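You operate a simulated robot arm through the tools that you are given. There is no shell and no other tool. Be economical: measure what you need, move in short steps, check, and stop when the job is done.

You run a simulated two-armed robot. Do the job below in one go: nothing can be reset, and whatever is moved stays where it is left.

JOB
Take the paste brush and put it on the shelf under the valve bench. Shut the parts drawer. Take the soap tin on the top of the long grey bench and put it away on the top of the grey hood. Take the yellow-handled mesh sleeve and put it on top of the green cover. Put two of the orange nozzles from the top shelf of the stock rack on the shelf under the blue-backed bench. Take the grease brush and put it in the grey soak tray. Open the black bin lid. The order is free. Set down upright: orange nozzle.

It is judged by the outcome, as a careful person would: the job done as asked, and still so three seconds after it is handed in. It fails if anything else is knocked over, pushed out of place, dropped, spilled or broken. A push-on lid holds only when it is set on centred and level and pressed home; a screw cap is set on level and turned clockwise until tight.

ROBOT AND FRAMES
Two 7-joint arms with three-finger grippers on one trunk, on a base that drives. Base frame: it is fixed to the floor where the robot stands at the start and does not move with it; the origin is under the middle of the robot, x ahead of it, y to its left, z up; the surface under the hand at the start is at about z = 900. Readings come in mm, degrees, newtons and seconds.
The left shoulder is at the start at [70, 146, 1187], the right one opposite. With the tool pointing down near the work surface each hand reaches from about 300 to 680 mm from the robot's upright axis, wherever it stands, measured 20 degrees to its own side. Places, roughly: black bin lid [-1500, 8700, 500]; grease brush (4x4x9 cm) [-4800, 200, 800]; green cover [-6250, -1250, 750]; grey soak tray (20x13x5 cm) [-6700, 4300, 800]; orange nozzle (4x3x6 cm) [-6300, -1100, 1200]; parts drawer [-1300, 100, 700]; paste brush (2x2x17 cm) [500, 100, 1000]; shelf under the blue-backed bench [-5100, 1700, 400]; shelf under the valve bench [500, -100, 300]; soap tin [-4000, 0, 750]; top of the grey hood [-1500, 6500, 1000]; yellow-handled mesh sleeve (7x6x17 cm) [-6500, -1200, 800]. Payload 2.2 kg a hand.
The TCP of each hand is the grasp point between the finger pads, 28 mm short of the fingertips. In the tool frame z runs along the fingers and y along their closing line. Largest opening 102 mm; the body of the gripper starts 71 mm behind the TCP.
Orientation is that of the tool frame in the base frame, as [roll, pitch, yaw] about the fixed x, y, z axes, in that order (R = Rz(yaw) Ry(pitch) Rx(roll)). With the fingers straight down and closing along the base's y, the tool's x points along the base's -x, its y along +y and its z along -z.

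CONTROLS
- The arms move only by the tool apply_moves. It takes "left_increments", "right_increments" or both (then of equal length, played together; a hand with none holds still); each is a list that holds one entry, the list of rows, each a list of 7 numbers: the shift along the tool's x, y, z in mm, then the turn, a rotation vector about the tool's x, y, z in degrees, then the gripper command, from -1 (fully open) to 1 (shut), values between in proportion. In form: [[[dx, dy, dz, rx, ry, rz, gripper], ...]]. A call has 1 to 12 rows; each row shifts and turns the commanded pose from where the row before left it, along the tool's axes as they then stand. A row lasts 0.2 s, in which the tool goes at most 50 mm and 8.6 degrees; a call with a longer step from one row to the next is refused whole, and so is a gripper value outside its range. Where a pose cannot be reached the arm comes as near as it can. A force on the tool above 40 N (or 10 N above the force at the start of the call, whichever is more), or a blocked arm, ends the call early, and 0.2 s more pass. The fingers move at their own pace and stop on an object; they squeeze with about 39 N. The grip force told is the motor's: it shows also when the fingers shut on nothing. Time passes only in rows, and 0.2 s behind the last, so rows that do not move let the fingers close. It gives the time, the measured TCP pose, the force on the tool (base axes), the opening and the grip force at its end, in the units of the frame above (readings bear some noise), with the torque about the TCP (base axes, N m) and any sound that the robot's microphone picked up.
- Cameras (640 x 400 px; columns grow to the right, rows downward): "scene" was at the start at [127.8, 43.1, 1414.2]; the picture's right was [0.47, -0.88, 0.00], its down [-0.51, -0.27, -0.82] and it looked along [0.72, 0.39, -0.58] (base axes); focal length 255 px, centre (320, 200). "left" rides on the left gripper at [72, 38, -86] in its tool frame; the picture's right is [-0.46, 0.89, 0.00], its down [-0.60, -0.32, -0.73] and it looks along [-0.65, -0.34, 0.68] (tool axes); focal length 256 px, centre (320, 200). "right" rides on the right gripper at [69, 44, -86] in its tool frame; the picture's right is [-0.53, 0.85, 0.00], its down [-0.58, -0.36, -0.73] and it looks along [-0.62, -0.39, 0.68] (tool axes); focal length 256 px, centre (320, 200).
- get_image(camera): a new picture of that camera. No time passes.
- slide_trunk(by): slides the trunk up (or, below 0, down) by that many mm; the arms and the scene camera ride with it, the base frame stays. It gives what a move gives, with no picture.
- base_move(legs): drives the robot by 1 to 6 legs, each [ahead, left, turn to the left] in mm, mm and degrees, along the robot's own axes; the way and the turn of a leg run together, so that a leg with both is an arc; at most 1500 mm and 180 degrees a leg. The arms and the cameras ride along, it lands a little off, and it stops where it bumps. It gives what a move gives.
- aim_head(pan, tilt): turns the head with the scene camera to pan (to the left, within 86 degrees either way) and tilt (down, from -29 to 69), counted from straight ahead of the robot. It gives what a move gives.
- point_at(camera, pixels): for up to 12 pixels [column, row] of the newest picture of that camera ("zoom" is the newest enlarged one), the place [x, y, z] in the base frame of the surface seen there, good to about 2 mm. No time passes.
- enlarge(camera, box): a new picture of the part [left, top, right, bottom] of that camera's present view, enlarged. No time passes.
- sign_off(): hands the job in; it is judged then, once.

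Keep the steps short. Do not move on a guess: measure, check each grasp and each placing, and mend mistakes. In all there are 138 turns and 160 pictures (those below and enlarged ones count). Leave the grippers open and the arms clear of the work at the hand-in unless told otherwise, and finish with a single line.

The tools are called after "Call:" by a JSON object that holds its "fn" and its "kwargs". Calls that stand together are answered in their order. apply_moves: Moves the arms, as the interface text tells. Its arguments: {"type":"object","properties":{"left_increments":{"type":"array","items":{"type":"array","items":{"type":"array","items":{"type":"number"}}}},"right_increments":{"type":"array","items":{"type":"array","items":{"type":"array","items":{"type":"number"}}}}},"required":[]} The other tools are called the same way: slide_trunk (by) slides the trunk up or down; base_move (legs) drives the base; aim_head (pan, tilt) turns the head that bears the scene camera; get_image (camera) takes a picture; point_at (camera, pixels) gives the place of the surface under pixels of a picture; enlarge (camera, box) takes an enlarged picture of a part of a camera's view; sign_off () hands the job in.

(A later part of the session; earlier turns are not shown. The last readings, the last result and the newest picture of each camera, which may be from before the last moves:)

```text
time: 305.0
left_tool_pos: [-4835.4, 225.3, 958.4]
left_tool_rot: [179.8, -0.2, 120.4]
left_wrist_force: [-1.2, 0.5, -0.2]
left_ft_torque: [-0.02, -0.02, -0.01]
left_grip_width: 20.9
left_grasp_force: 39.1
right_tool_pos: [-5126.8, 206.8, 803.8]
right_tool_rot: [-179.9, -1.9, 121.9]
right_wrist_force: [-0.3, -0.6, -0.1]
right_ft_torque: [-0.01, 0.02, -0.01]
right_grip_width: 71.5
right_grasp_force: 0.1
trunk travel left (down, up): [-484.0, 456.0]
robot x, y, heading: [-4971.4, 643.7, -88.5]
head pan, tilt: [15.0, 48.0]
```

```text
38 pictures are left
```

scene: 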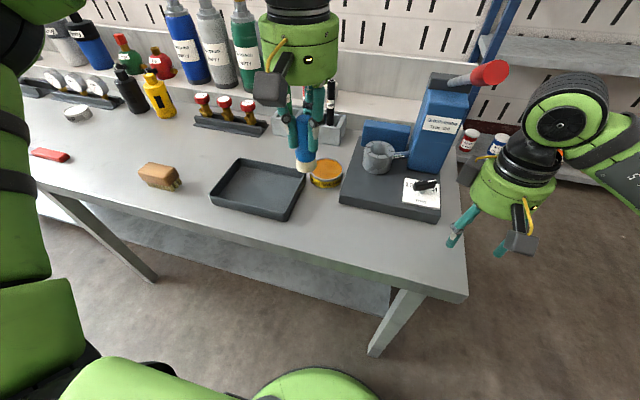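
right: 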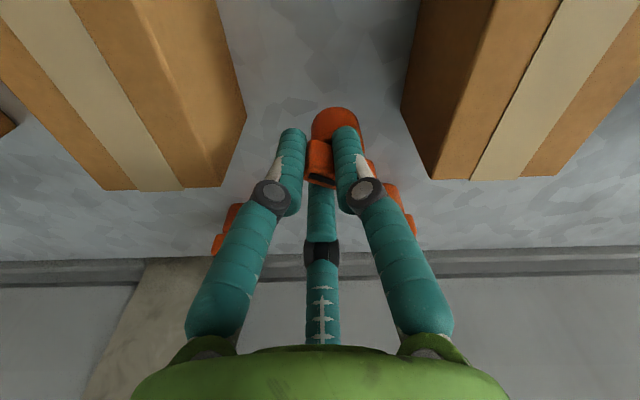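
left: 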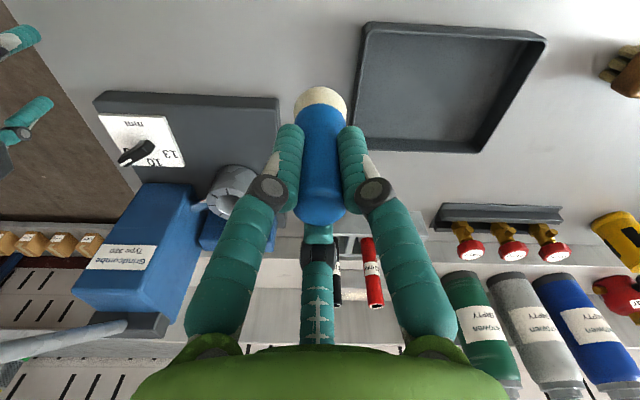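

The brush is held firmly, and the bench items look undisturbed. Now the soap tin: I raise the trunk 40, back off, move along the bench and come in front of the tin.

Call:
{"fn": "slide_trunk", "kwargs": {"by": 40}}

Call:
{"fn": "base_move", "kwargs": {"legs": [[-240, 0, -1.5], [0, 1080, 0], [320, 0, 0]]}}

Call:
{"fn": "aim_head", "kwargs": {"pan": -10, "tilt": 45}}

Call:
{"fn": "get_image", "kwargs": {"camera": "scene"}}

Call:
{"fn": "get_image", "kwargs": {"camera": "right"}}

```text
time: 305.8
left_tool_pos: [-4835.4, 223.7, 997.6]
left_tool_rot: [180.0, 0.0, 120.5]
left_wrist_force: [0.0, 0.2, -1.6]
left_ft_torque: [0.02, -0.01, -0.01]
left_grip_width: 20.8
left_grasp_force: 39.2
right_tool_pos: [-5127.1, 206.0, 843.8]
right_tool_rot: [-179.9, -2.0, 122.0]
right_wrist_force: [0.1, 0.0, -0.8]
right_ft_torque: [0.05, 0.02, -0.02]
right_grip_width: 71.4
right_grasp_force: 0.1
trunk travel left (down, up): [-524.0, 416.0]
robot x, y, heading: [-4968.6, 643.9, -88.4]
head pan, tilt: [15.0, 48.0]
```

```text
time: 314.5
left_tool_pos: [-3754.2, 154.0, 998.5]
left_tool_rot: [180.0, -0.1, 119.5]
left_wrist_force: [0.3, 0.0, -0.7]
left_ft_torque: [0.03, 0.01, 0.01]
left_grip_width: 20.6
left_grasp_force: 39.0
right_tool_pos: [-4045.5, 141.2, 843.4]
right_tool_rot: [-179.9, -2.0, 120.8]
right_wrist_force: [0.7, -0.4, -0.1]
right_ft_torque: [0.04, -0.04, -0.01]
right_grip_width: 71.3
right_grasp_force: 0.1
trunk travel left (down, up): [-524.0, 416.0]
robot x, y, heading: [-3880.7, 575.4, -89.4]
head pan, tilt: [15.0, 48.0]
```

```text
time: 315.4
left_tool_pos: [-3754.6, 153.6, 997.7]
left_tool_rot: [-179.9, 0.0, 119.4]
left_wrist_force: [0.0, -0.2, -1.4]
left_ft_torque: [0.01, -0.02, 0.01]
left_grip_width: 20.8
left_grasp_force: 39.6
right_tool_pos: [-4045.9, 141.6, 844.0]
right_tool_rot: [-179.8, -2.0, 120.8]
right_wrist_force: [-0.2, 0.2, -0.1]
right_ft_torque: [-0.01, 0.02, 0.04]
right_grip_width: 71.5
right_grasp_force: 0.1
trunk travel left (down, up): [-524.0, 416.0]
robot x, y, heading: [-3877.1, 574.0, -89.7]
head pan, tilt: [-10.0, 45.0]
```

```text
37 pictures are left
```

scene: 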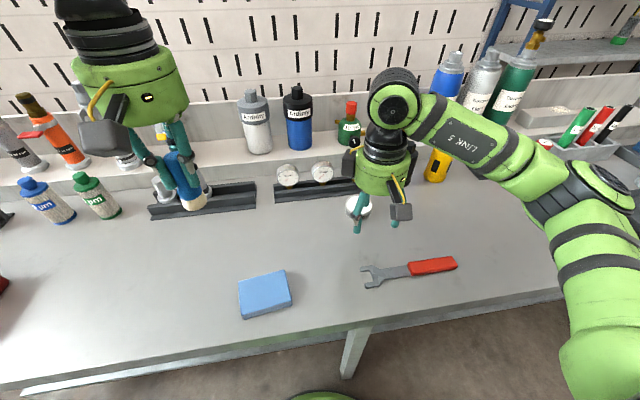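

```text
36 pictures are left
```

right: 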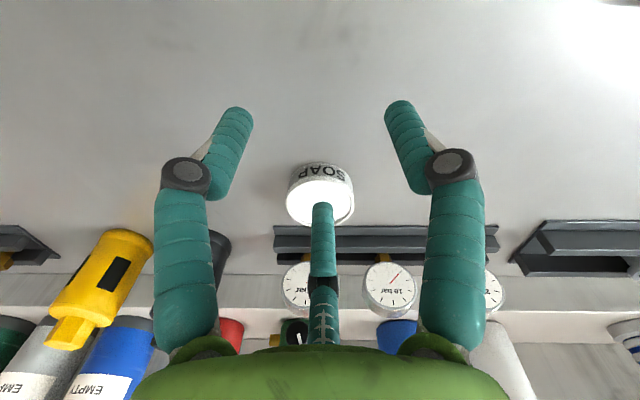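

The tin is right ahead of the hand. I measure the tin and the gauge rack behind it, to choose the finger placement.

Call:
{"fn": "point_at", "kwargs": {"camera": "right", "pixels": [[300, 200], [345, 200], [310, 222], [320, 182], [320, 172], [280, 228], [340, 228], [300, 232], [290, 245], [352, 190], [288, 190]]}}

```text
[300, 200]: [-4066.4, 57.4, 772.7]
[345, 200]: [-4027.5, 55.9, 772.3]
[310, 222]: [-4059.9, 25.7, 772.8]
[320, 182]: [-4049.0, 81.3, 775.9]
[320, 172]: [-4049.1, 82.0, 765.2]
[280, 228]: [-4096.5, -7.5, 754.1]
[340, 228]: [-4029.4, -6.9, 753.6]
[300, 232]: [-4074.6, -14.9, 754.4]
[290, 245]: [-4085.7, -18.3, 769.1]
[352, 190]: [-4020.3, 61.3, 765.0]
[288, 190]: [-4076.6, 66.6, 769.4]
```

Tin centre (−4048.5, 54), radius 29, top 773; rack front at y −7, so it is clear. I drive 40 ahead and bring the hand over the tin.

Call:
{"fn": "base_move", "kwargs": {"legs": [[40, 0, 0]]}}

Call:
{"fn": "apply_moves", "kwargs": {"right_increments": [[[-19.5, -13.4, 0, 0, -1, 0, -0.45], [-19.5, -13.4, 0, 0, -1, 0, -0.45], [0, 0, 15, 0, 0, 0, -0.45], [0, 0, 0, 0, 0, 0, -0.45]]]}}

Call:
{"fn": "get_image", "kwargs": {"camera": "right"}}

```text
time: 316.3
left_tool_pos: [-3755.3, 113.3, 999.4]
left_tool_rot: [179.9, 0.0, 119.4]
left_wrist_force: [0.2, 0.1, -0.8]
left_ft_torque: [0.04, 0.02, -0.03]
left_grip_width: 20.7
left_grasp_force: 38.8
right_tool_pos: [-4045.3, 100.1, 843.8]
right_tool_rot: [-180.0, -1.9, 120.8]
right_wrist_force: [0.0, -0.5, 0.0]
right_ft_torque: [0.05, 0.03, 0.04]
right_grip_width: 71.5
right_grasp_force: 0.1
trunk travel left (down, up): [-524.0, 416.0]
robot x, y, heading: [-3879.1, 533.5, -89.3]
head pan, tilt: [-10.0, 45.0]
```

```text
time: 317.3
left_tool_pos: [-3753.9, 113.7, 998.7]
left_tool_rot: [-180.0, 0.0, 119.4]
left_wrist_force: [0.3, 0.5, -0.5]
left_ft_torque: [0.0, -0.01, 0.03]
left_grip_width: 20.9
left_grasp_force: 39.2
right_tool_pos: [-4047.9, 54.2, 828.5]
right_tool_rot: [-179.9, 0.0, 120.9]
right_wrist_force: [0.8, 0.4, 0.0]
right_ft_torque: [0.0, 0.03, 0.01]
right_grip_width: 74.0
right_grasp_force: 0.1
trunk travel left (down, up): [-524.0, 416.0]
robot x, y, heading: [-3879.4, 539.0, -89.4]
head pan, tilt: [-10.0, 45.0]
```

```text
35 pictures are left
```

right: 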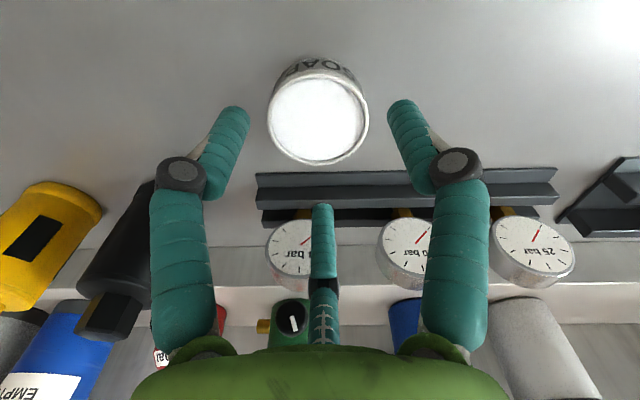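

Centred over the tin. I lower to TCP 780, close, and lift.

Call:
{"fn": "apply_moves", "kwargs": {"right_increments": [[[0, 0, 25, 0, 0, 0, -0.45], [0, 0, 22, 0, 0, 0, -0.45], [0, 0, 0, 0, 0, 0, -0.45], [0, 0, 0, 0, 0, 0, -0.2], [0, 0, 0, 0, 0, 0, 0], [0, 0, 0, 0, 0, 0, 1], [0, 0, 0, 0, 0, 0, 1], [0, 0, -10, 0, 0, 0, 1], [0, 0, -30, 0, 0, 0, 1], [0, 0, -40, 0, 0, 0, 1], [0, 0, -40, 0, 0, 0, 1]]]}}

Call:
{"fn": "get_image", "kwargs": {"camera": "right"}}

```text
time: 319.7
left_tool_pos: [-3753.0, 113.7, 998.8]
left_tool_rot: [179.9, 0.0, 119.5]
left_wrist_force: [-0.1, 0.4, -0.6]
left_ft_torque: [-0.01, 0.02, -0.02]
left_grip_width: 20.8
left_grasp_force: 39.4
right_tool_pos: [-4047.8, 54.7, 899.8]
right_tool_rot: [-179.8, 0.1, 120.8]
right_wrist_force: [0.4, -0.4, -3.0]
right_ft_torque: [-0.02, 0.0, 0.0]
right_grip_width: 59.8
right_grasp_force: 39.1
trunk travel left (down, up): [-524.0, 416.0]
robot x, y, heading: [-3878.7, 540.3, -89.4]
head pan, tilt: [-10.0, 45.0]
```

```text
34 pictures are left
```

right: 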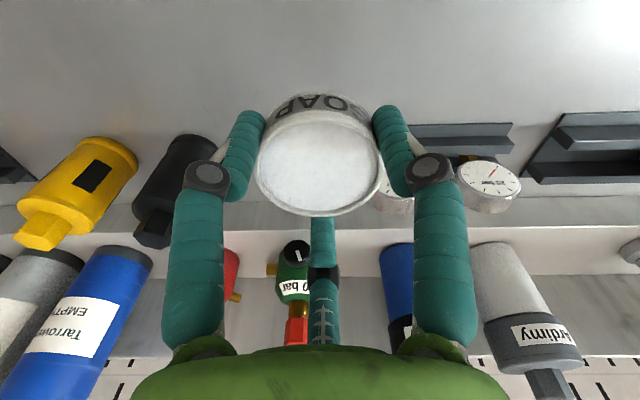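

The soap tin is held (60 mm). Now the brush goes to the grey soak tray. I drive back along the aisle, turn to face +y, and look ahead for the way.

Call:
{"fn": "base_move", "kwargs": {"legs": [[-330, 0, 0], [0, -1000, -0.6], [0, -940, 0], [0, 0, 179]]}}

Call:
{"fn": "aim_head", "kwargs": {"pan": 0, "tilt": 14}}

Call:
{"fn": "get_image", "kwargs": {"camera": "scene"}}

Call:
{"fn": "point_at", "kwargs": {"camera": "scene", "pixels": [[320, 300], [320, 250], [320, 220], [250, 250], [200, 250], [150, 220], [400, 250], [440, 250], [350, 200], [300, 200], [270, 220], [380, 220]]}}

```text
time: 338.6
left_tool_pos: [-5988.4, 1263.3, 997.8]
left_tool_rot: [180.0, -0.1, -59.5]
left_wrist_force: [0.7, -1.0, -1.6]
left_ft_torque: [0.03, 0.02, 0.01]
left_grip_width: 20.8
left_grasp_force: 39.0
right_tool_pos: [-5694.0, 1329.5, 898.9]
right_tool_rot: [-179.9, -0.1, -58.0]
right_wrist_force: [0.0, 0.1, -2.2]
right_ft_torque: [0.02, -0.02, 0.0]
right_grip_width: 59.5
right_grasp_force: 39.2
trunk travel left (down, up): [-524.0, 416.0]
robot x, y, heading: [-5850.3, 843.2, 91.8]
head pan, tilt: [-10.0, 45.0]
```

```text
time: 339.6
left_tool_pos: [-5988.5, 1263.2, 998.9]
left_tool_rot: [179.9, 0.0, -59.5]
left_wrist_force: [-0.9, -0.3, -1.2]
left_ft_torque: [0.02, -0.02, 0.03]
left_grip_width: 20.8
left_grasp_force: 38.7
right_tool_pos: [-5693.6, 1328.5, 899.8]
right_tool_rot: [-179.9, 0.0, -58.0]
right_wrist_force: [0.4, 0.3, -3.0]
right_ft_torque: [0.02, 0.01, 0.0]
right_grip_width: 59.5
right_grasp_force: 38.6
trunk travel left (down, up): [-524.0, 416.0]
robot x, y, heading: [-5848.4, 843.3, 91.6]
head pan, tilt: [0.0, 14.0]
```

```text
33 pictures are left
```

scene: 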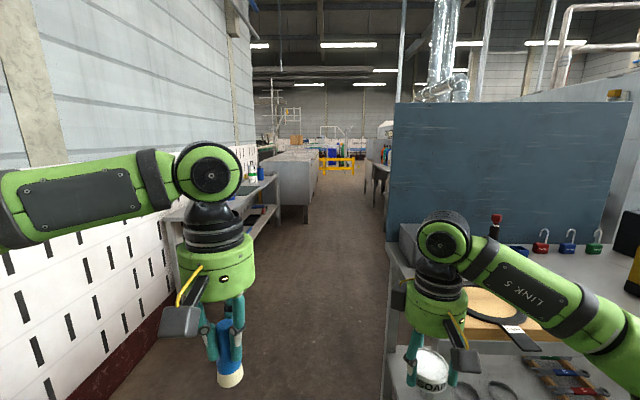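

```text
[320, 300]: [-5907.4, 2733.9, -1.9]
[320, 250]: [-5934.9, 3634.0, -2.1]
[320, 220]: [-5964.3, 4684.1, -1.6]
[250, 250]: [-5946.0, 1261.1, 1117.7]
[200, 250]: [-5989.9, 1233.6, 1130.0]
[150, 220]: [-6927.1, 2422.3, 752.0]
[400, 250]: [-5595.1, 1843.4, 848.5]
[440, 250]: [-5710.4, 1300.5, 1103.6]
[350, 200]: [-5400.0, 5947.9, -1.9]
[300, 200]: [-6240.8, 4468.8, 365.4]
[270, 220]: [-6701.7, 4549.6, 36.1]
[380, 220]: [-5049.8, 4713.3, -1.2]
```

The aisle runs along x ≈ −5930. The blue panel on the right and a table on the left limit the width. I raise the trunk so the arms pass above the tables and measure the table edges.

Call:
{"fn": "slide_trunk", "kwargs": {"by": 400}}

Call:
{"fn": "point_at", "kwargs": {"camera": "scene", "pixels": [[170, 260], [278, 178], [270, 185], [277, 215], [265, 182], [300, 165], [318, 155], [292, 222], [372, 170], [388, 190], [235, 205]]}}

Call:
{"fn": "get_image", "kwargs": {"camera": "scene"}}

```text
time: 343.4
left_tool_pos: [-5987.9, 1262.8, 1398.1]
left_tool_rot: [179.9, 0.0, -59.4]
left_wrist_force: [0.9, 0.5, -0.4]
left_ft_torque: [0.0, 0.01, 0.0]
left_grip_width: 20.8
left_grasp_force: 39.5
right_tool_pos: [-5694.8, 1328.9, 1300.3]
right_tool_rot: [-179.9, 0.0, -57.9]
right_wrist_force: [0.1, 0.7, -2.7]
right_ft_torque: [-0.01, -0.02, -0.03]
right_grip_width: 59.6
right_grasp_force: 39.0
trunk travel left (down, up): [-924.0, 16.0]
robot x, y, heading: [-5851.8, 846.7, 92.0]
head pan, tilt: [0.0, 14.0]
```

```text
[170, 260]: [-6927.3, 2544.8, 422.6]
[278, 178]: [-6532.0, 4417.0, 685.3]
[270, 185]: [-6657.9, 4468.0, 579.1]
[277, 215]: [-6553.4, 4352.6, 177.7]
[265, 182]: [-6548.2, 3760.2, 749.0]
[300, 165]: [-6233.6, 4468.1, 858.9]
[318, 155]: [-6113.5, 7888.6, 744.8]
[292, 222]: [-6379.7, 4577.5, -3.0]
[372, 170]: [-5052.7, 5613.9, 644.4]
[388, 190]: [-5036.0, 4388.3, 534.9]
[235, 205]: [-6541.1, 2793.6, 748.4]
```

```text
32 pictures are left
```

scene: 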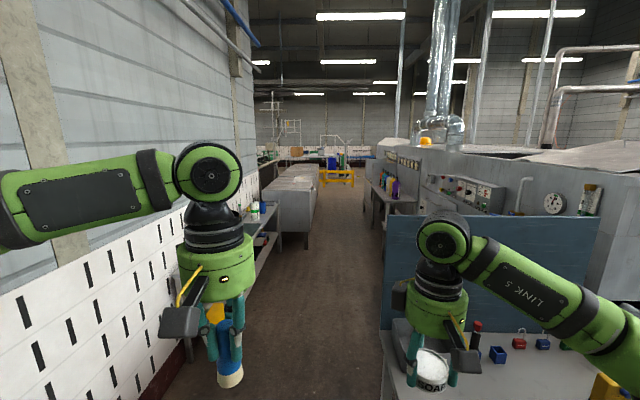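

The left table's front is at x −6540 (z 749) and the tray lies near its far end, next to a cabinet (corner at −6240, 4468). I drive up the aisle to about (−6180, 4080) and turn to 144°, then look.

Call:
{"fn": "base_move", "kwargs": {"legs": [[0, 230, -2], [1500, 0, 0], [1490, 0, 0], [240, 100, 0], [0, 0, 54]]}}

Call:
{"fn": "aim_head", "kwargs": {"pan": 12, "tilt": 45}}

Call:
{"fn": "get_image", "kwargs": {"camera": "scene"}}

```text
time: 363.1
left_tool_pos: [-6598.7, 4219.2, 1399.2]
left_tool_rot: [180.0, 0.0, -7.3]
left_wrist_force: [-0.4, -0.2, -1.1]
left_ft_torque: [0.0, 0.02, -0.01]
left_grip_width: 20.7
left_grasp_force: 39.3
right_tool_pos: [-6469.1, 4492.2, 1299.4]
right_tool_rot: [-179.9, 0.0, -6.0]
right_wrist_force: [0.0, 0.3, -3.0]
right_ft_torque: [-0.04, -0.01, -0.02]
right_grip_width: 59.4
right_grasp_force: 39.0
trunk travel left (down, up): [-924.0, 16.0]
robot x, y, heading: [-6186.4, 4067.6, 143.8]
head pan, tilt: [0.0, 14.0]
```

```text
time: 364.0
left_tool_pos: [-6598.8, 4219.6, 1397.4]
left_tool_rot: [180.0, 0.0, -7.3]
left_wrist_force: [-0.2, 0.8, -0.3]
left_ft_torque: [-0.01, -0.01, 0.02]
left_grip_width: 20.8
left_grasp_force: 39.1
right_tool_pos: [-6470.5, 4491.0, 1299.5]
right_tool_rot: [-179.8, 0.0, -6.0]
right_wrist_force: [0.8, 0.3, -3.4]
right_ft_torque: [0.0, 0.04, -0.01]
right_grip_width: 59.4
right_grasp_force: 38.6
trunk travel left (down, up): [-924.0, 16.0]
robot x, y, heading: [-6187.6, 4067.9, 143.9]
head pan, tilt: [12.0, 45.0]
```

```text
31 pictures are left
```

scene: 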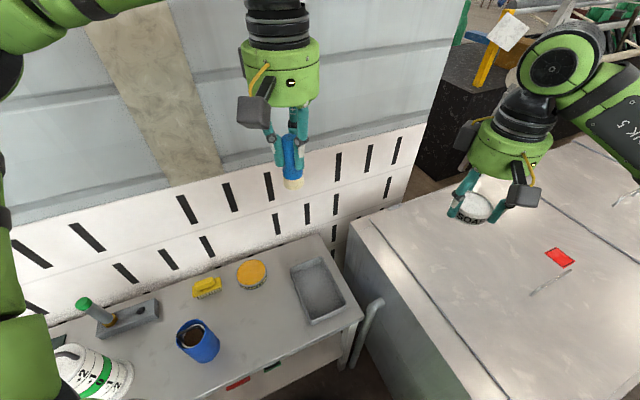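

The grey soak tray is at (318,290) on the table. I measure it.

Call:
{"fn": "point_at", "kwargs": {"camera": "scene", "pixels": [[318, 290], [291, 265], [325, 257], [345, 300], [312, 324], [316, 275], [322, 305], [252, 275], [360, 230], [252, 268]]}}

Call:
{"fn": "enlarge", "kwargs": {"camera": "scene", "box": [230, 240, 370, 340]}}

```text
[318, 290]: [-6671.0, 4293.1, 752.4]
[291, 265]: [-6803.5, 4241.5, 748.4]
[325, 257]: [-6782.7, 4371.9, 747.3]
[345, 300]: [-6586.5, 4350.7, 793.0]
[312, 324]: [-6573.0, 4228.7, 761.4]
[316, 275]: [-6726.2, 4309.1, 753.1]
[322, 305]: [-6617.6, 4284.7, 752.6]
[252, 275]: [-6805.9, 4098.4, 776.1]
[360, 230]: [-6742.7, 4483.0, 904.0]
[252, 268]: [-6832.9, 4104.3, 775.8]
```

```text
4.00 times, centred on (300, 290) of scene
```

zoom: 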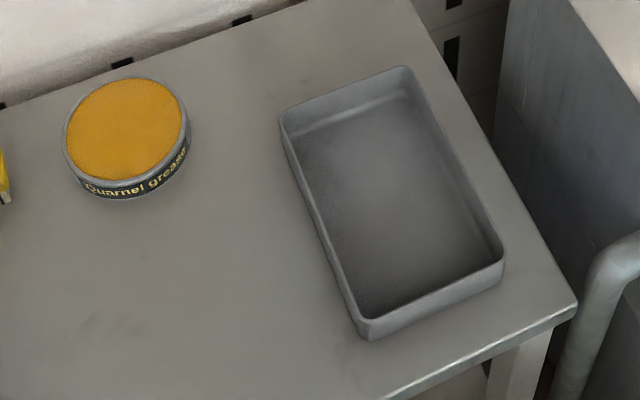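

Tray floor z 752, centre (−6672, 4293), empty. I shift the base slightly, lower the left arm 250 mm over the tray, then the trunk.

Call:
{"fn": "base_move", "kwargs": {"legs": [[50, -20, 0]]}}

Call:
{"fn": "apply_moves", "kwargs": {"left_increments": [[[-6.8, -3.2, 36, 0, 0, 0, 1], [-6.8, -3.2, 36, 0, 0, 0, 1], [-6.8, -3.2, 36, 0, 0, 0, 1], [-6.8, -3.2, 36, 0, 0, 0, 1], [-6.8, -3.2, 36, 0, 0, 0, 1], [-6.8, -3.2, 36, 0, 0, 0, 1], [-6.8, -3.2, 34, 0, 0, 0, 1], [0, 0, 0, 0, 0, 0, 1]]]}}

Call:
{"fn": "slide_trunk", "kwargs": {"by": -270}}

Call:
{"fn": "get_image", "kwargs": {"camera": "left"}}

Call:
{"fn": "get_image", "kwargs": {"camera": "scene"}}

```text
time: 364.9
left_tool_pos: [-6618.6, 4253.0, 1403.1]
left_tool_rot: [-179.6, 0.3, -7.5]
left_wrist_force: [0.5, -1.6, -0.8]
left_ft_torque: [0.1, 0.06, 0.01]
left_grip_width: 20.8
left_grasp_force: 38.4
right_tool_pos: [-6491.2, 4525.4, 1304.7]
right_tool_rot: [-179.6, 0.3, -5.8]
right_wrist_force: [0.0, -1.2, -2.3]
right_ft_torque: [0.09, 0.06, 0.01]
right_grip_width: 59.5
right_grasp_force: 38.9
trunk travel left (down, up): [-924.0, 16.0]
robot x, y, heading: [-6210.8, 4111.2, 144.3]
head pan, tilt: [12.0, 45.0]
```

```text
time: 366.8
left_tool_pos: [-6671.4, 4270.9, 1155.3]
left_tool_rot: [-179.9, -0.1, -7.5]
left_wrist_force: [-0.3, 0.4, -0.9]
left_ft_torque: [0.03, 0.01, 0.0]
left_grip_width: 20.5
left_grasp_force: 39.1
left hand out of reach, approached as far as the arm can: row 6, 7
right_tool_pos: [-6496.8, 4535.6, 1298.4]
right_tool_rot: [-179.9, 0.0, -6.0]
right_wrist_force: [1.1, 1.2, -3.7]
right_ft_torque: [0.02, -0.03, -0.03]
right_grip_width: 59.6
right_grasp_force: 39.1
trunk travel left (down, up): [-924.0, 16.0]
robot x, y, heading: [-6207.1, 4114.8, 144.2]
head pan, tilt: [12.0, 45.0]
```

```text
time: 369.5
left_tool_pos: [-6671.8, 4271.0, 885.9]
left_tool_rot: [-179.9, -0.1, -7.4]
left_wrist_force: [0.2, -0.1, 0.2]
left_ft_torque: [-0.01, 0.01, 0.0]
left_grip_width: 20.9
left_grasp_force: 39.1
right_tool_pos: [-6496.3, 4535.6, 1030.0]
right_tool_rot: [-179.9, 0.0, -5.8]
right_wrist_force: [0.5, 0.5, -3.2]
right_ft_torque: [-0.05, -0.01, -0.02]
right_grip_width: 59.3
right_grasp_force: 39.3
trunk travel left (down, up): [-654.0, 286.0]
robot x, y, heading: [-6210.5, 4111.3, 143.8]
head pan, tilt: [12.0, 45.0]
```

```text
29 pictures are left
```

left: 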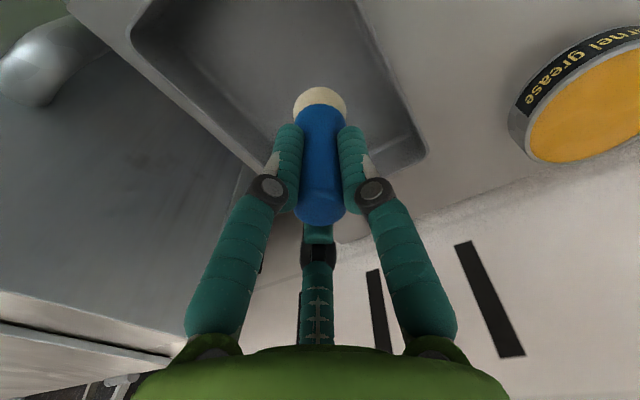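

```text
28 pictures are left
```

scene: 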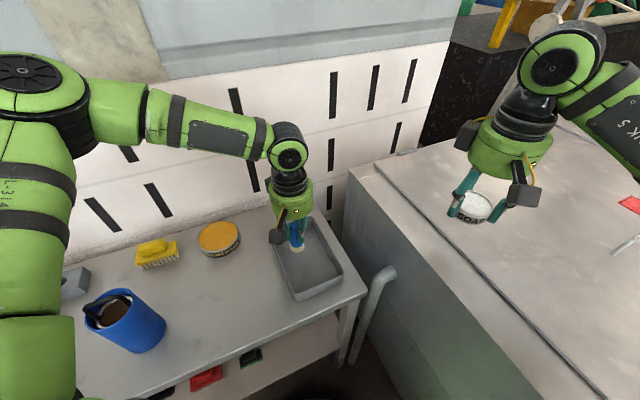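

The brush is over the tray. I centre it 20 mm better, lower to just touching the floor, release, raise, and check.

Call:
{"fn": "base_move", "kwargs": {"legs": [[0, -20, 0]]}}

Call:
{"fn": "slide_trunk", "kwargs": {"by": -60}}

Call:
{"fn": "apply_moves", "kwargs": {"left_increments": [[[0, 0, 2, 0, 0, 0, 1], [0, 0, 2, 0, 0, 0, 1], [0, 0, 0, 0, 0, 0, 1], [0, 0, 0, 0, 0, 0, 0.5], [0, 0, 0, 0, 0, 0, 0.2], [0, 0, 0, 0, 0, 0, 0.1], [0, 0, -20, 0, 0, 0, 0.1], [0, 0, -40, 0, 0, 0, 0.1], [0, 0, -40, 0, 0, 0, 0.1]]]}}

Call:
{"fn": "slide_trunk", "kwargs": {"by": 150}}

Call:
{"fn": "get_image", "kwargs": {"camera": "scene"}}

```text
time: 370.3
left_tool_pos: [-6661.6, 4283.8, 886.9]
left_tool_rot: [-179.7, -0.1, -7.4]
left_wrist_force: [-0.3, -0.5, 0.2]
left_ft_torque: [0.0, -0.01, 0.02]
left_grip_width: 20.7
left_grasp_force: 39.2
right_tool_pos: [-6486.6, 4548.4, 1029.5]
right_tool_rot: [-179.8, -0.1, -5.8]
right_wrist_force: [1.1, 0.0, -3.5]
right_ft_torque: [0.01, -0.04, 0.01]
right_grip_width: 59.5
right_grasp_force: 38.9
trunk travel left (down, up): [-654.0, 286.0]
robot x, y, heading: [-6202.4, 4124.7, 143.9]
head pan, tilt: [12.0, 45.0]
```

```text
time: 371.3
left_tool_pos: [-6660.6, 4286.3, 825.6]
left_tool_rot: [-179.9, 0.1, -7.4]
left_wrist_force: [-0.2, -0.3, -1.0]
left_ft_torque: [0.01, 0.02, 0.01]
left_grip_width: 20.6
left_grasp_force: 39.2
right_tool_pos: [-6486.6, 4548.9, 969.6]
right_tool_rot: [-179.9, 0.0, -5.8]
right_wrist_force: [0.3, -0.4, -2.1]
right_ft_torque: [-0.02, 0.03, 0.0]
right_grip_width: 59.5
right_grasp_force: 39.2
trunk travel left (down, up): [-594.0, 346.0]
robot x, y, heading: [-6200.0, 4130.7, 144.0]
head pan, tilt: [12.0, 45.0]
```

```text
time: 373.3
left_tool_pos: [-6659.1, 4283.7, 921.9]
left_tool_rot: [-179.9, 0.0, -7.4]
left_wrist_force: [0.3, 0.2, 0.6]
left_ft_torque: [0.0, 0.02, -0.01]
left_grip_width: 45.8
left_grasp_force: 0.1
right_tool_pos: [-6484.8, 4552.0, 970.4]
right_tool_rot: [-179.8, 0.0, -5.8]
right_wrist_force: [0.5, 0.0, -2.4]
right_ft_torque: [0.03, 0.01, 0.02]
right_grip_width: 59.5
right_grasp_force: 39.4
trunk travel left (down, up): [-594.0, 346.0]
robot x, y, heading: [-6198.6, 4129.7, 143.9]
head pan, tilt: [12.0, 45.0]
```

```text
time: 375.0
left_tool_pos: [-6659.6, 4284.6, 1071.0]
left_tool_rot: [-179.8, 0.0, -7.4]
left_wrist_force: [0.3, -0.1, -0.3]
left_ft_torque: [0.01, 0.0, -0.02]
left_grip_width: 45.8
left_grasp_force: 0.1
right_tool_pos: [-6486.1, 4549.6, 1119.1]
right_tool_rot: [-179.9, 0.0, -5.8]
right_wrist_force: [0.8, -0.2, -3.3]
right_ft_torque: [0.01, 0.0, -0.04]
right_grip_width: 59.3
right_grasp_force: 38.8
trunk travel left (down, up): [-744.0, 196.0]
robot x, y, heading: [-6202.8, 4128.3, 144.0]
head pan, tilt: [12.0, 45.0]
```

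```text
27 pictures are left
```

scene: 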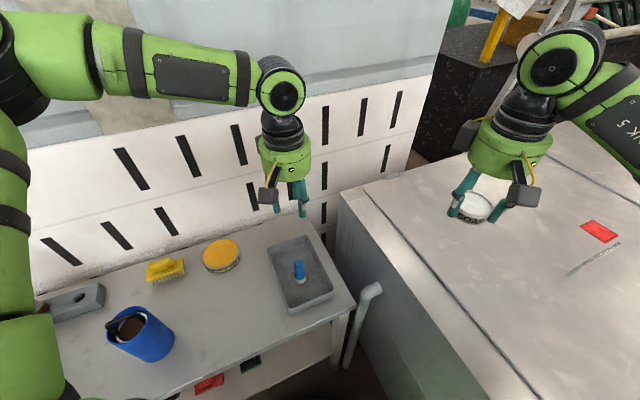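

The grease brush stands in the soak tray. Now the soap tin to the grey hood at (−1500, 6500). I back into the aisle, drive north to y ≈ 6300, turn toward +x and look.

Call:
{"fn": "base_move", "kwargs": {"legs": [[0, 0, -54], [0, -500, 0], [1500, 0, 0], [680, 0, 0], [0, 0, -90]]}}

Call:
{"fn": "aim_head", "kwargs": {"pan": 0, "tilt": 12}}

Call:
{"fn": "get_image", "kwargs": {"camera": "scene"}}

Call:
{"fn": "point_at", "kwargs": {"camera": "scene", "pixels": [[320, 300], [320, 250], [320, 220], [320, 190], [250, 230], [200, 220], [400, 230], [450, 220], [280, 200], [360, 200], [500, 200], [150, 200]]}}

```text
time: 394.5
left_tool_pos: [-5242.3, 6419.2, 1072.2]
left_tool_rot: [-179.9, 0.0, -151.7]
left_wrist_force: [-0.4, -0.4, 0.1]
left_ft_torque: [0.01, 0.0, 0.0]
left_grip_width: 45.9
left_grasp_force: 0.0
right_tool_pos: [-5228.6, 6101.7, 1119.5]
right_tool_rot: [-179.9, 0.0, -150.2]
right_wrist_force: [-0.3, -1.6, -2.1]
right_ft_torque: [0.01, -0.01, 0.0]
right_grip_width: 59.3
right_grasp_force: 39.4
trunk travel left (down, up): [-744.0, 196.0]
robot x, y, heading: [-5704.8, 6277.9, -0.6]
head pan, tilt: [12.0, 45.0]
```

```text
time: 395.5
left_tool_pos: [-5243.4, 6420.2, 1072.0]
left_tool_rot: [-179.8, 0.0, -151.7]
left_wrist_force: [0.7, 0.4, 0.6]
left_ft_torque: [0.02, 0.03, 0.01]
left_grip_width: 45.6
left_grasp_force: 0.0
right_tool_pos: [-5228.9, 6100.5, 1119.1]
right_tool_rot: [-179.9, 0.0, -150.2]
right_wrist_force: [-0.1, 0.5, -2.5]
right_ft_torque: [0.03, 0.0, -0.02]
right_grip_width: 59.5
right_grasp_force: 38.6
trunk travel left (down, up): [-744.0, 196.0]
robot x, y, heading: [-5708.8, 6276.0, -0.5]
head pan, tilt: [0.0, 12.0]
```

```text
26 pictures are left
```

scene: 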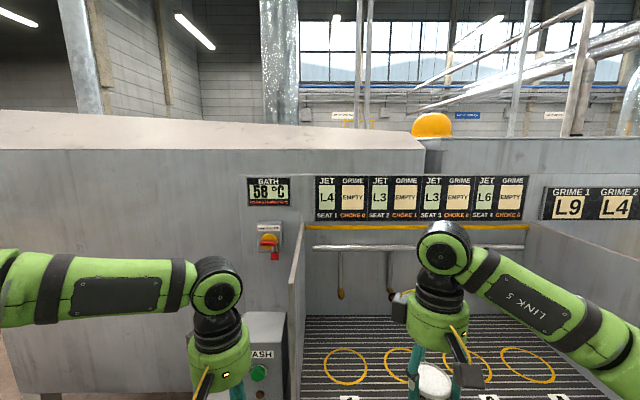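

```text
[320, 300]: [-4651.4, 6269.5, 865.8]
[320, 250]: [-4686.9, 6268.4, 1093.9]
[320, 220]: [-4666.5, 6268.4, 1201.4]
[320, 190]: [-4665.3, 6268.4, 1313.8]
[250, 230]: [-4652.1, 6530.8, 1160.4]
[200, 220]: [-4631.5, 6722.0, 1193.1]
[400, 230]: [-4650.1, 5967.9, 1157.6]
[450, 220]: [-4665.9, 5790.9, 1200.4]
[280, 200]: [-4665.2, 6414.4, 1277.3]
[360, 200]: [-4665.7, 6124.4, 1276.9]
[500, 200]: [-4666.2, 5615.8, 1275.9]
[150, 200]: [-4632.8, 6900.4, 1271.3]
```

A washing machine fills this side (face x ≈ −4650). I look left to see whether there is a way around its north end.

Call:
{"fn": "aim_head", "kwargs": {"pan": 55, "tilt": 12}}

Call:
{"fn": "get_image", "kwargs": {"camera": "scene"}}

Call:
{"fn": "point_at", "kwargs": {"camera": "scene", "pixels": [[320, 260], [320, 220], [320, 200], [250, 240], [200, 220], [400, 240], [450, 230], [500, 240], [380, 200], [420, 210], [560, 220], [280, 200]]}}

```text
time: 396.7
left_tool_pos: [-5243.7, 6418.9, 1071.1]
left_tool_rot: [-179.9, 0.1, -151.7]
left_wrist_force: [1.0, -0.6, 0.2]
left_ft_torque: [0.0, -0.02, -0.02]
left_grip_width: 45.9
left_grasp_force: 0.1
right_tool_pos: [-5228.8, 6101.5, 1119.3]
right_tool_rot: [-179.9, 0.0, -150.1]
right_wrist_force: [0.6, 0.3, -3.2]
right_ft_torque: [0.0, -0.01, -0.03]
right_grip_width: 59.6
right_grasp_force: 39.0
trunk travel left (down, up): [-744.0, 196.0]
robot x, y, heading: [-5709.0, 6279.0, -0.1]
head pan, tilt: [55.0, 12.0]
```

```text
25 pictures are left
```

scene: 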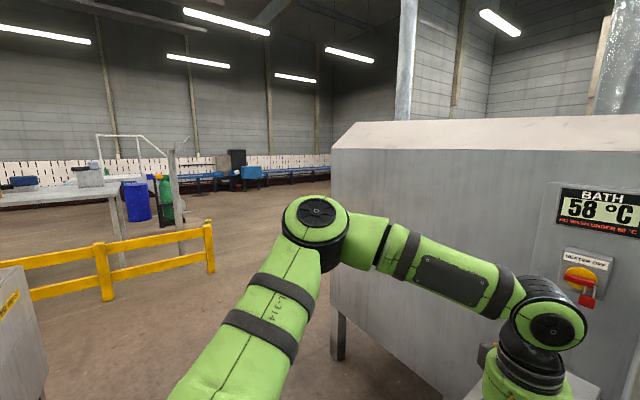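

```text
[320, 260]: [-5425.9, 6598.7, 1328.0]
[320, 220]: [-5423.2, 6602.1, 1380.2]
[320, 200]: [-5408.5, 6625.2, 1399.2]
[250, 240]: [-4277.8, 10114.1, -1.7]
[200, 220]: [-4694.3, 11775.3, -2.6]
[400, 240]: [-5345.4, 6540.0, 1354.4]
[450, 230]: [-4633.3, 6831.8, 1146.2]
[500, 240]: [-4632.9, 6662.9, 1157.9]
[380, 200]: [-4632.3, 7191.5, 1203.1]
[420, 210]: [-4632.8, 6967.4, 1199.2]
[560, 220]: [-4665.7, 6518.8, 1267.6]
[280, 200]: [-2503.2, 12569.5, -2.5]
```

Open floor lies to the north. I measure the fence's end and the machine's corner to drive between them.

Call:
{"fn": "point_at", "kwargs": {"camera": "scene", "pixels": [[210, 268], [208, 235], [103, 297], [337, 355], [334, 290], [182, 245], [125, 262], [250, 300], [310, 195], [235, 180], [20, 300]]}}

Call:
{"fn": "aim_head", "kwargs": {"pan": 30, "tilt": 10}}

```text
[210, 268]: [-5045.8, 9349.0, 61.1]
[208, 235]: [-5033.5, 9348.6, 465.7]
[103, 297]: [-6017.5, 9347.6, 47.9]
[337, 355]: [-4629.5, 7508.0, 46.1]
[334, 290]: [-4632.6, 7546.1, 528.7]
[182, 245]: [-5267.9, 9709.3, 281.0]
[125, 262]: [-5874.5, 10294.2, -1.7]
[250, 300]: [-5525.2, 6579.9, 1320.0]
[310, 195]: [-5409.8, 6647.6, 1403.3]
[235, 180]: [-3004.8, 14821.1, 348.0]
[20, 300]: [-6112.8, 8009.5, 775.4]
```

```text
time: 397.6
left_tool_pos: [-5243.5, 6418.4, 1072.1]
left_tool_rot: [-179.9, 0.0, -151.8]
left_wrist_force: [-0.4, -0.2, 0.6]
left_ft_torque: [0.02, 0.01, 0.03]
left_grip_width: 45.6
left_grasp_force: 0.0
right_tool_pos: [-5229.3, 6100.6, 1121.0]
right_tool_rot: [-179.9, -0.1, -150.3]
right_wrist_force: [-0.1, -0.2, -2.5]
right_ft_torque: [-0.02, -0.04, 0.0]
right_grip_width: 59.8
right_grasp_force: 38.9
trunk travel left (down, up): [-744.0, 196.0]
robot x, y, heading: [-5703.6, 6276.3, -0.4]
head pan, tilt: [30.0, 10.0]
```

The gap is y 7546–9350. I drive north to y ≈ 8400, then east to x ≈ −3000, and look toward the bin and the hood.

Call:
{"fn": "base_move", "kwargs": {"legs": [[0, 1500, 0], [0, 620, 0], [1500, 0, 0], [1200, 0, 0]]}}

Call:
{"fn": "aim_head", "kwargs": {"pan": -20, "tilt": 14}}

Call:
{"fn": "get_image", "kwargs": {"camera": "scene"}}

Call:
{"fn": "point_at", "kwargs": {"camera": "scene", "pixels": [[320, 300], [320, 250], [320, 210], [250, 250], [200, 250], [150, 230], [400, 250], [450, 250], [500, 250], [550, 250], [380, 200], [480, 200]]}}

```text
time: 420.8
left_tool_pos: [-2512.2, 8448.1, 1073.2]
left_tool_rot: [-180.0, -0.1, -153.8]
left_wrist_force: [0.5, 0.8, 0.2]
left_ft_torque: [-0.02, -0.01, 0.01]
left_grip_width: 46.1
left_grasp_force: 0.0
right_tool_pos: [-2509.7, 8130.6, 1120.0]
right_tool_rot: [-179.9, 0.0, -152.4]
right_wrist_force: [-0.7, 0.4, -3.2]
right_ft_torque: [0.01, 0.04, 0.0]
right_grip_width: 59.3
right_grasp_force: 39.3
trunk travel left (down, up): [-744.0, 196.0]
robot x, y, heading: [-2981.9, 8322.4, -2.8]
head pan, tilt: [30.0, 10.0]
```

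```text
time: 422.0
left_tool_pos: [-2512.4, 8446.9, 1072.4]
left_tool_rot: [-180.0, 0.0, -153.9]
left_wrist_force: [-0.8, 0.6, 0.2]
left_ft_torque: [0.01, 0.0, -0.01]
left_grip_width: 45.8
left_grasp_force: 0.1
right_tool_pos: [-2509.8, 8129.4, 1120.1]
right_tool_rot: [-179.9, 0.0, -152.3]
right_wrist_force: [0.8, 0.7, -3.3]
right_ft_torque: [-0.01, 0.01, 0.05]
right_grip_width: 59.1
right_grasp_force: 39.1
trunk travel left (down, up): [-744.0, 196.0]
robot x, y, heading: [-2983.7, 8326.3, -2.8]
head pan, tilt: [-20.0, 14.0]
```

```text
24 pictures are left
```

scene: 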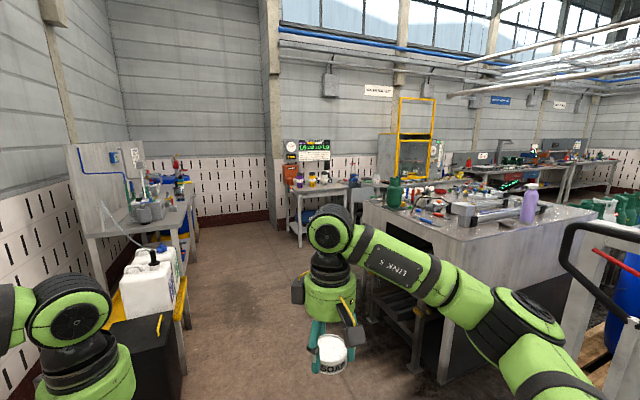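

```text
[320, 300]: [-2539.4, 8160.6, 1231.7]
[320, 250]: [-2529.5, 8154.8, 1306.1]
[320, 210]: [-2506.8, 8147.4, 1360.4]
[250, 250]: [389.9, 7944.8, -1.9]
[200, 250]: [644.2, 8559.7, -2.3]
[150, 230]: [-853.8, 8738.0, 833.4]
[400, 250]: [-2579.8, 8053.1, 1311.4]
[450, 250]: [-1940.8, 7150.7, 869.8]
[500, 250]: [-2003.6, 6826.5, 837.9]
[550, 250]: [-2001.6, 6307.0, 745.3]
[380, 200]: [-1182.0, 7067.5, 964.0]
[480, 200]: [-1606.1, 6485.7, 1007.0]
```

On the right is a bench with a grey horizontal hood at about (490,205); at the left, a black bin. I zoom on both and sample points.

Call:
{"fn": "enlarge", "kwargs": {"camera": "scene", "box": [420, 160, 580, 260]}}

Call:
{"fn": "point_at", "kwargs": {"camera": "scene", "pixels": [[450, 208], [465, 206], [480, 203], [495, 201], [510, 200], [525, 198], [540, 205], [480, 212], [495, 213], [510, 208], [470, 240], [590, 215]]}}

Call:
{"fn": "aim_head", "kwargs": {"pan": 15, "tilt": 25}}

Call:
{"fn": "get_image", "kwargs": {"camera": "scene"}}

Call:
{"fn": "point_at", "kwargs": {"camera": "scene", "pixels": [[330, 300], [300, 280], [350, 280], [370, 300], [320, 320], [340, 340], [380, 340], [300, 250], [350, 250], [400, 300], [330, 270], [310, 350]]}}

```text
4.00 times, centred on (500, 210) of scene
```

zoom: 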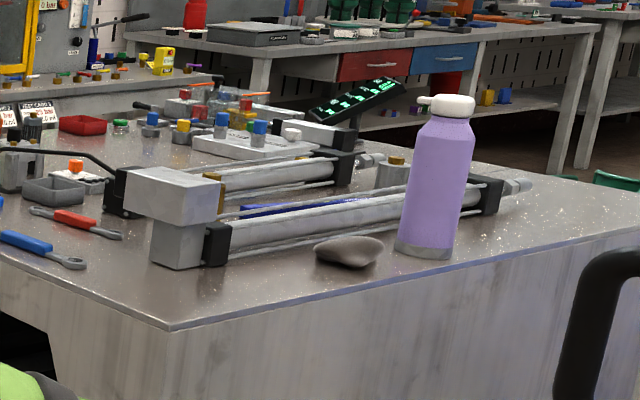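

```text
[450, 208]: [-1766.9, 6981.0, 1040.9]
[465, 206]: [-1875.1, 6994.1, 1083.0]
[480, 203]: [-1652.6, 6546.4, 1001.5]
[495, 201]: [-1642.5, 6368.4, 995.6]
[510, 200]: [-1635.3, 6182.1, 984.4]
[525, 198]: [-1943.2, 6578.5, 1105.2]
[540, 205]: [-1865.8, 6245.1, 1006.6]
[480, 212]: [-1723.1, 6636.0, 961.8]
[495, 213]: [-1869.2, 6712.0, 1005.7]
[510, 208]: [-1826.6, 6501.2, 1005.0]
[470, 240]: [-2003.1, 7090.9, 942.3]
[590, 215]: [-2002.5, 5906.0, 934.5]
```

```text
time: 423.0
left_tool_pos: [-2513.0, 8449.1, 1069.7]
left_tool_rot: [-179.9, 0.0, -153.8]
left_wrist_force: [0.2, -0.6, 0.1]
left_ft_torque: [0.0, 0.02, -0.02]
left_grip_width: 45.8
left_grasp_force: 0.0
right_tool_pos: [-2510.8, 8128.0, 1118.8]
right_tool_rot: [-179.9, 0.0, -152.3]
right_wrist_force: [-1.5, -0.9, -2.4]
right_ft_torque: [0.0, 0.01, -0.01]
right_grip_width: 59.3
right_grasp_force: 38.9
trunk travel left (down, up): [-744.0, 196.0]
robot x, y, heading: [-2978.1, 8323.0, -2.5]
head pan, tilt: [15.0, 25.0]
```

```text
22 pictures are left
```

scene: 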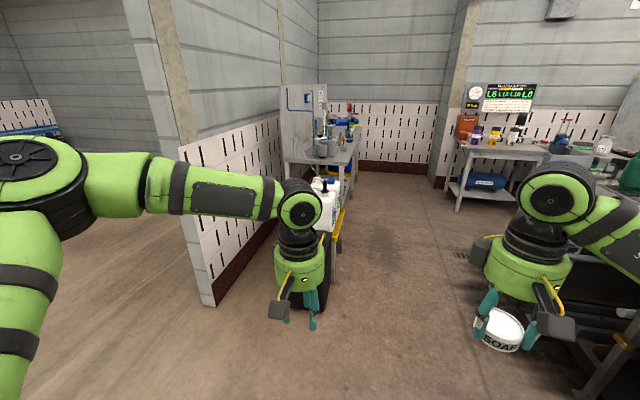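

```text
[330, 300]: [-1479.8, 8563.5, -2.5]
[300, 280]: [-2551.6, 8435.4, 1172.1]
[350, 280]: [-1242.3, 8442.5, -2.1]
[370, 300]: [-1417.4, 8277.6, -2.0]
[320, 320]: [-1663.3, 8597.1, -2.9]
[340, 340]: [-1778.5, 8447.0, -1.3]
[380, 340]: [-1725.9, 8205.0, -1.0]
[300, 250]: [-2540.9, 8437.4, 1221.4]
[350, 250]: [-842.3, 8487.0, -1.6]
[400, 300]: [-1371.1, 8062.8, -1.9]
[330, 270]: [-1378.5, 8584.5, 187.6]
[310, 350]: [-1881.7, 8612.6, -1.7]
```

The bench's box-like body (x −2003…, y ≈ 5900–7150, centre ≈ (−1500, 6500)) is the grey hood. I query its free top area and look at the approach.

Call:
{"fn": "point_at", "kwargs": {"camera": "zoom", "pixels": [[150, 285], [110, 270], [200, 300], [90, 245], [260, 285], [320, 285], [170, 322], [350, 245], [40, 260], [70, 265], [190, 230]]}}

Call:
{"fn": "aim_head", "kwargs": {"pan": -45, "tilt": 28}}

Call:
{"fn": "get_image", "kwargs": {"camera": "scene"}}

Call:
{"fn": "point_at", "kwargs": {"camera": "scene", "pixels": [[320, 200], [320, 250], [320, 300], [380, 250], [400, 200], [440, 250], [480, 250], [500, 200], [280, 200], [250, 250], [450, 180], [420, 300]]}}

```text
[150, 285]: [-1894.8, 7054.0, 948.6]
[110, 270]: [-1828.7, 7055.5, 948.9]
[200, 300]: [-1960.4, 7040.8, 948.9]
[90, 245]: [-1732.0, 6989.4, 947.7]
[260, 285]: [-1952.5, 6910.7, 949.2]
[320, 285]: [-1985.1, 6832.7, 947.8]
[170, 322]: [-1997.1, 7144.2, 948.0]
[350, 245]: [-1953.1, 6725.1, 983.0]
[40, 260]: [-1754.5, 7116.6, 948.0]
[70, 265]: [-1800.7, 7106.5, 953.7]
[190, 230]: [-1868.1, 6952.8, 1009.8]
```

```text
time: 424.3
left_tool_pos: [-2512.1, 8447.9, 1071.7]
left_tool_rot: [-179.9, 0.0, -153.8]
left_wrist_force: [0.6, 0.8, 0.2]
left_ft_torque: [0.0, 0.02, 0.01]
left_grip_width: 45.9
left_grasp_force: 0.0
right_tool_pos: [-2510.6, 8129.6, 1120.6]
right_tool_rot: [-179.9, 0.0, -152.3]
right_wrist_force: [0.0, 0.9, -2.1]
right_ft_torque: [0.02, -0.02, 0.0]
right_grip_width: 59.5
right_grasp_force: 38.7
trunk travel left (down, up): [-744.0, 196.0]
robot x, y, heading: [-2979.9, 8327.9, -2.6]
head pan, tilt: [-45.0, 28.0]
```

```text
21 pictures are left
```

scene: 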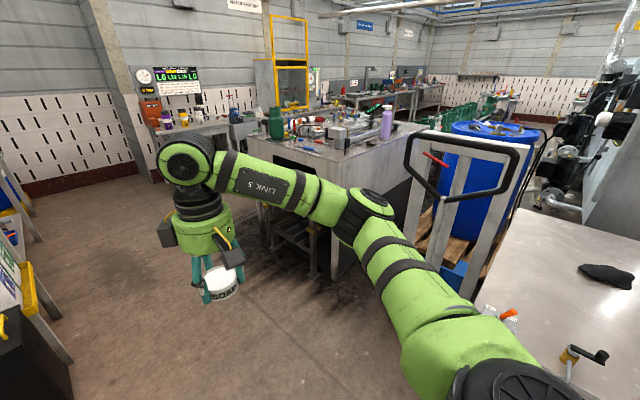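

```text
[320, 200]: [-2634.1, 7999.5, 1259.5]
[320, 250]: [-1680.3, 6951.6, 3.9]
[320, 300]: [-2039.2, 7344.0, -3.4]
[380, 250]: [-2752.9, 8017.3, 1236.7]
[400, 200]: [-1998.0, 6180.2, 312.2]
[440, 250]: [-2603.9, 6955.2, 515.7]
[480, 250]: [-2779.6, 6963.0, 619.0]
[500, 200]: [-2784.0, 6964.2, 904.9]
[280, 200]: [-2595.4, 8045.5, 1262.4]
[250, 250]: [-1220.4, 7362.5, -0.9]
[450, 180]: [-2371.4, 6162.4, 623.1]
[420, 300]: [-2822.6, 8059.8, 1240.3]
```

A pallet jack blocks the west side, so I approach the hood from the north. Free spot: (−1930, 7050), surface z 948. I raise and draw in the left hand, turn to −90°, and drive to the hood's north edge.

Call:
{"fn": "apply_moves", "kwargs": {"left_increments": [[[19, 10.4, -41, 0, 0, 0, 0], [19, 10.4, -41, 0, 0, 0, 0], [19, 10.4, -41, 0, 0, 0, 0], [19, 10.4, -41, 0, 0, 0, 0], [19, 10.4, -41, 0, 0, 0, 0], [19, 10.4, -41, 0, 0, 0, 0]]]}}

Call:
{"fn": "base_move", "kwargs": {"legs": [[0, 0, -87.4], [200, 0, 0], [0, 1210, 0], [580, 0, 0]]}}

Call:
{"fn": "aim_head", "kwargs": {"pan": -15, "tilt": 40}}

Call:
{"fn": "get_image", "kwargs": {"camera": "scene"}}

Call:
{"fn": "get_image", "kwargs": {"camera": "right"}}

```text
time: 425.7
left_tool_pos: [-2644.8, 8455.8, 1320.0]
left_tool_rot: [-179.9, 0.0, -153.8]
left_wrist_force: [-0.4, 0.2, 0.7]
left_ft_torque: [0.01, 0.03, -0.01]
left_grip_width: 50.9
left_grasp_force: 0.0
right_tool_pos: [-2510.9, 8129.2, 1119.0]
right_tool_rot: [-179.9, -0.1, -152.3]
right_wrist_force: [-0.3, 0.0, -2.9]
right_ft_torque: [-0.01, 0.01, -0.05]
right_grip_width: 59.6
right_grasp_force: 39.2
trunk travel left (down, up): [-744.0, 196.0]
robot x, y, heading: [-2978.8, 8325.3, -2.6]
head pan, tilt: [-45.0, 28.0]
```

```text
time: 439.6
left_tool_pos: [-1606.8, 7241.4, 1320.5]
left_tool_rot: [-179.9, 0.2, 119.2]
left_wrist_force: [-0.4, -0.1, 0.1]
left_ft_torque: [-0.02, 0.03, 0.0]
left_grip_width: 51.1
left_grasp_force: 0.0
right_tool_pos: [-1925.7, 7088.8, 1119.8]
right_tool_rot: [-179.9, 0.0, 120.8]
right_wrist_force: [-1.2, 0.3, -2.0]
right_ft_torque: [-0.03, -0.01, 0.0]
right_grip_width: 59.4
right_grasp_force: 39.1
trunk travel left (down, up): [-744.0, 196.0]
robot x, y, heading: [-1759.0, 7566.4, -89.5]
head pan, tilt: [-45.0, 28.0]
```

```text
time: 440.5
left_tool_pos: [-1607.2, 7239.3, 1318.2]
left_tool_rot: [-179.9, 0.1, 119.3]
left_wrist_force: [0.0, 0.1, 0.3]
left_ft_torque: [0.03, 0.01, -0.02]
left_grip_width: 51.0
left_grasp_force: 0.1
right_tool_pos: [-1926.7, 7089.4, 1118.7]
right_tool_rot: [-179.9, 0.1, 120.8]
right_wrist_force: [0.0, -1.4, -3.1]
right_ft_torque: [0.02, -0.03, 0.02]
right_grip_width: 59.4
right_grasp_force: 39.6
trunk travel left (down, up): [-744.0, 196.0]
robot x, y, heading: [-1756.5, 7565.7, -89.5]
head pan, tilt: [-15.0, 40.0]
```

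```text
20 pictures are left
```

scene: 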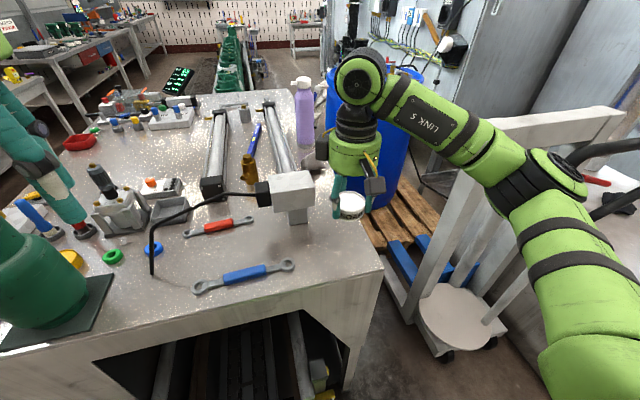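

```text
19 pictures are left
```

right: 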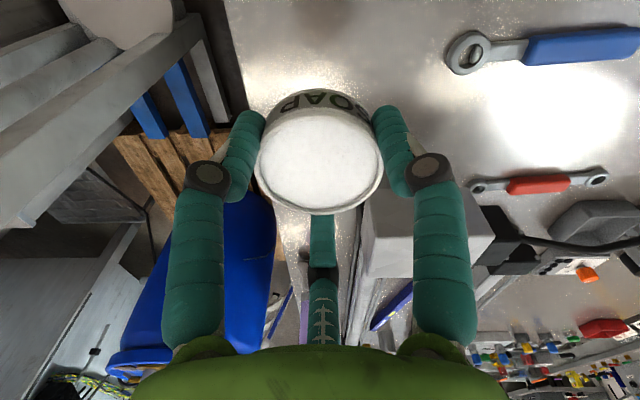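

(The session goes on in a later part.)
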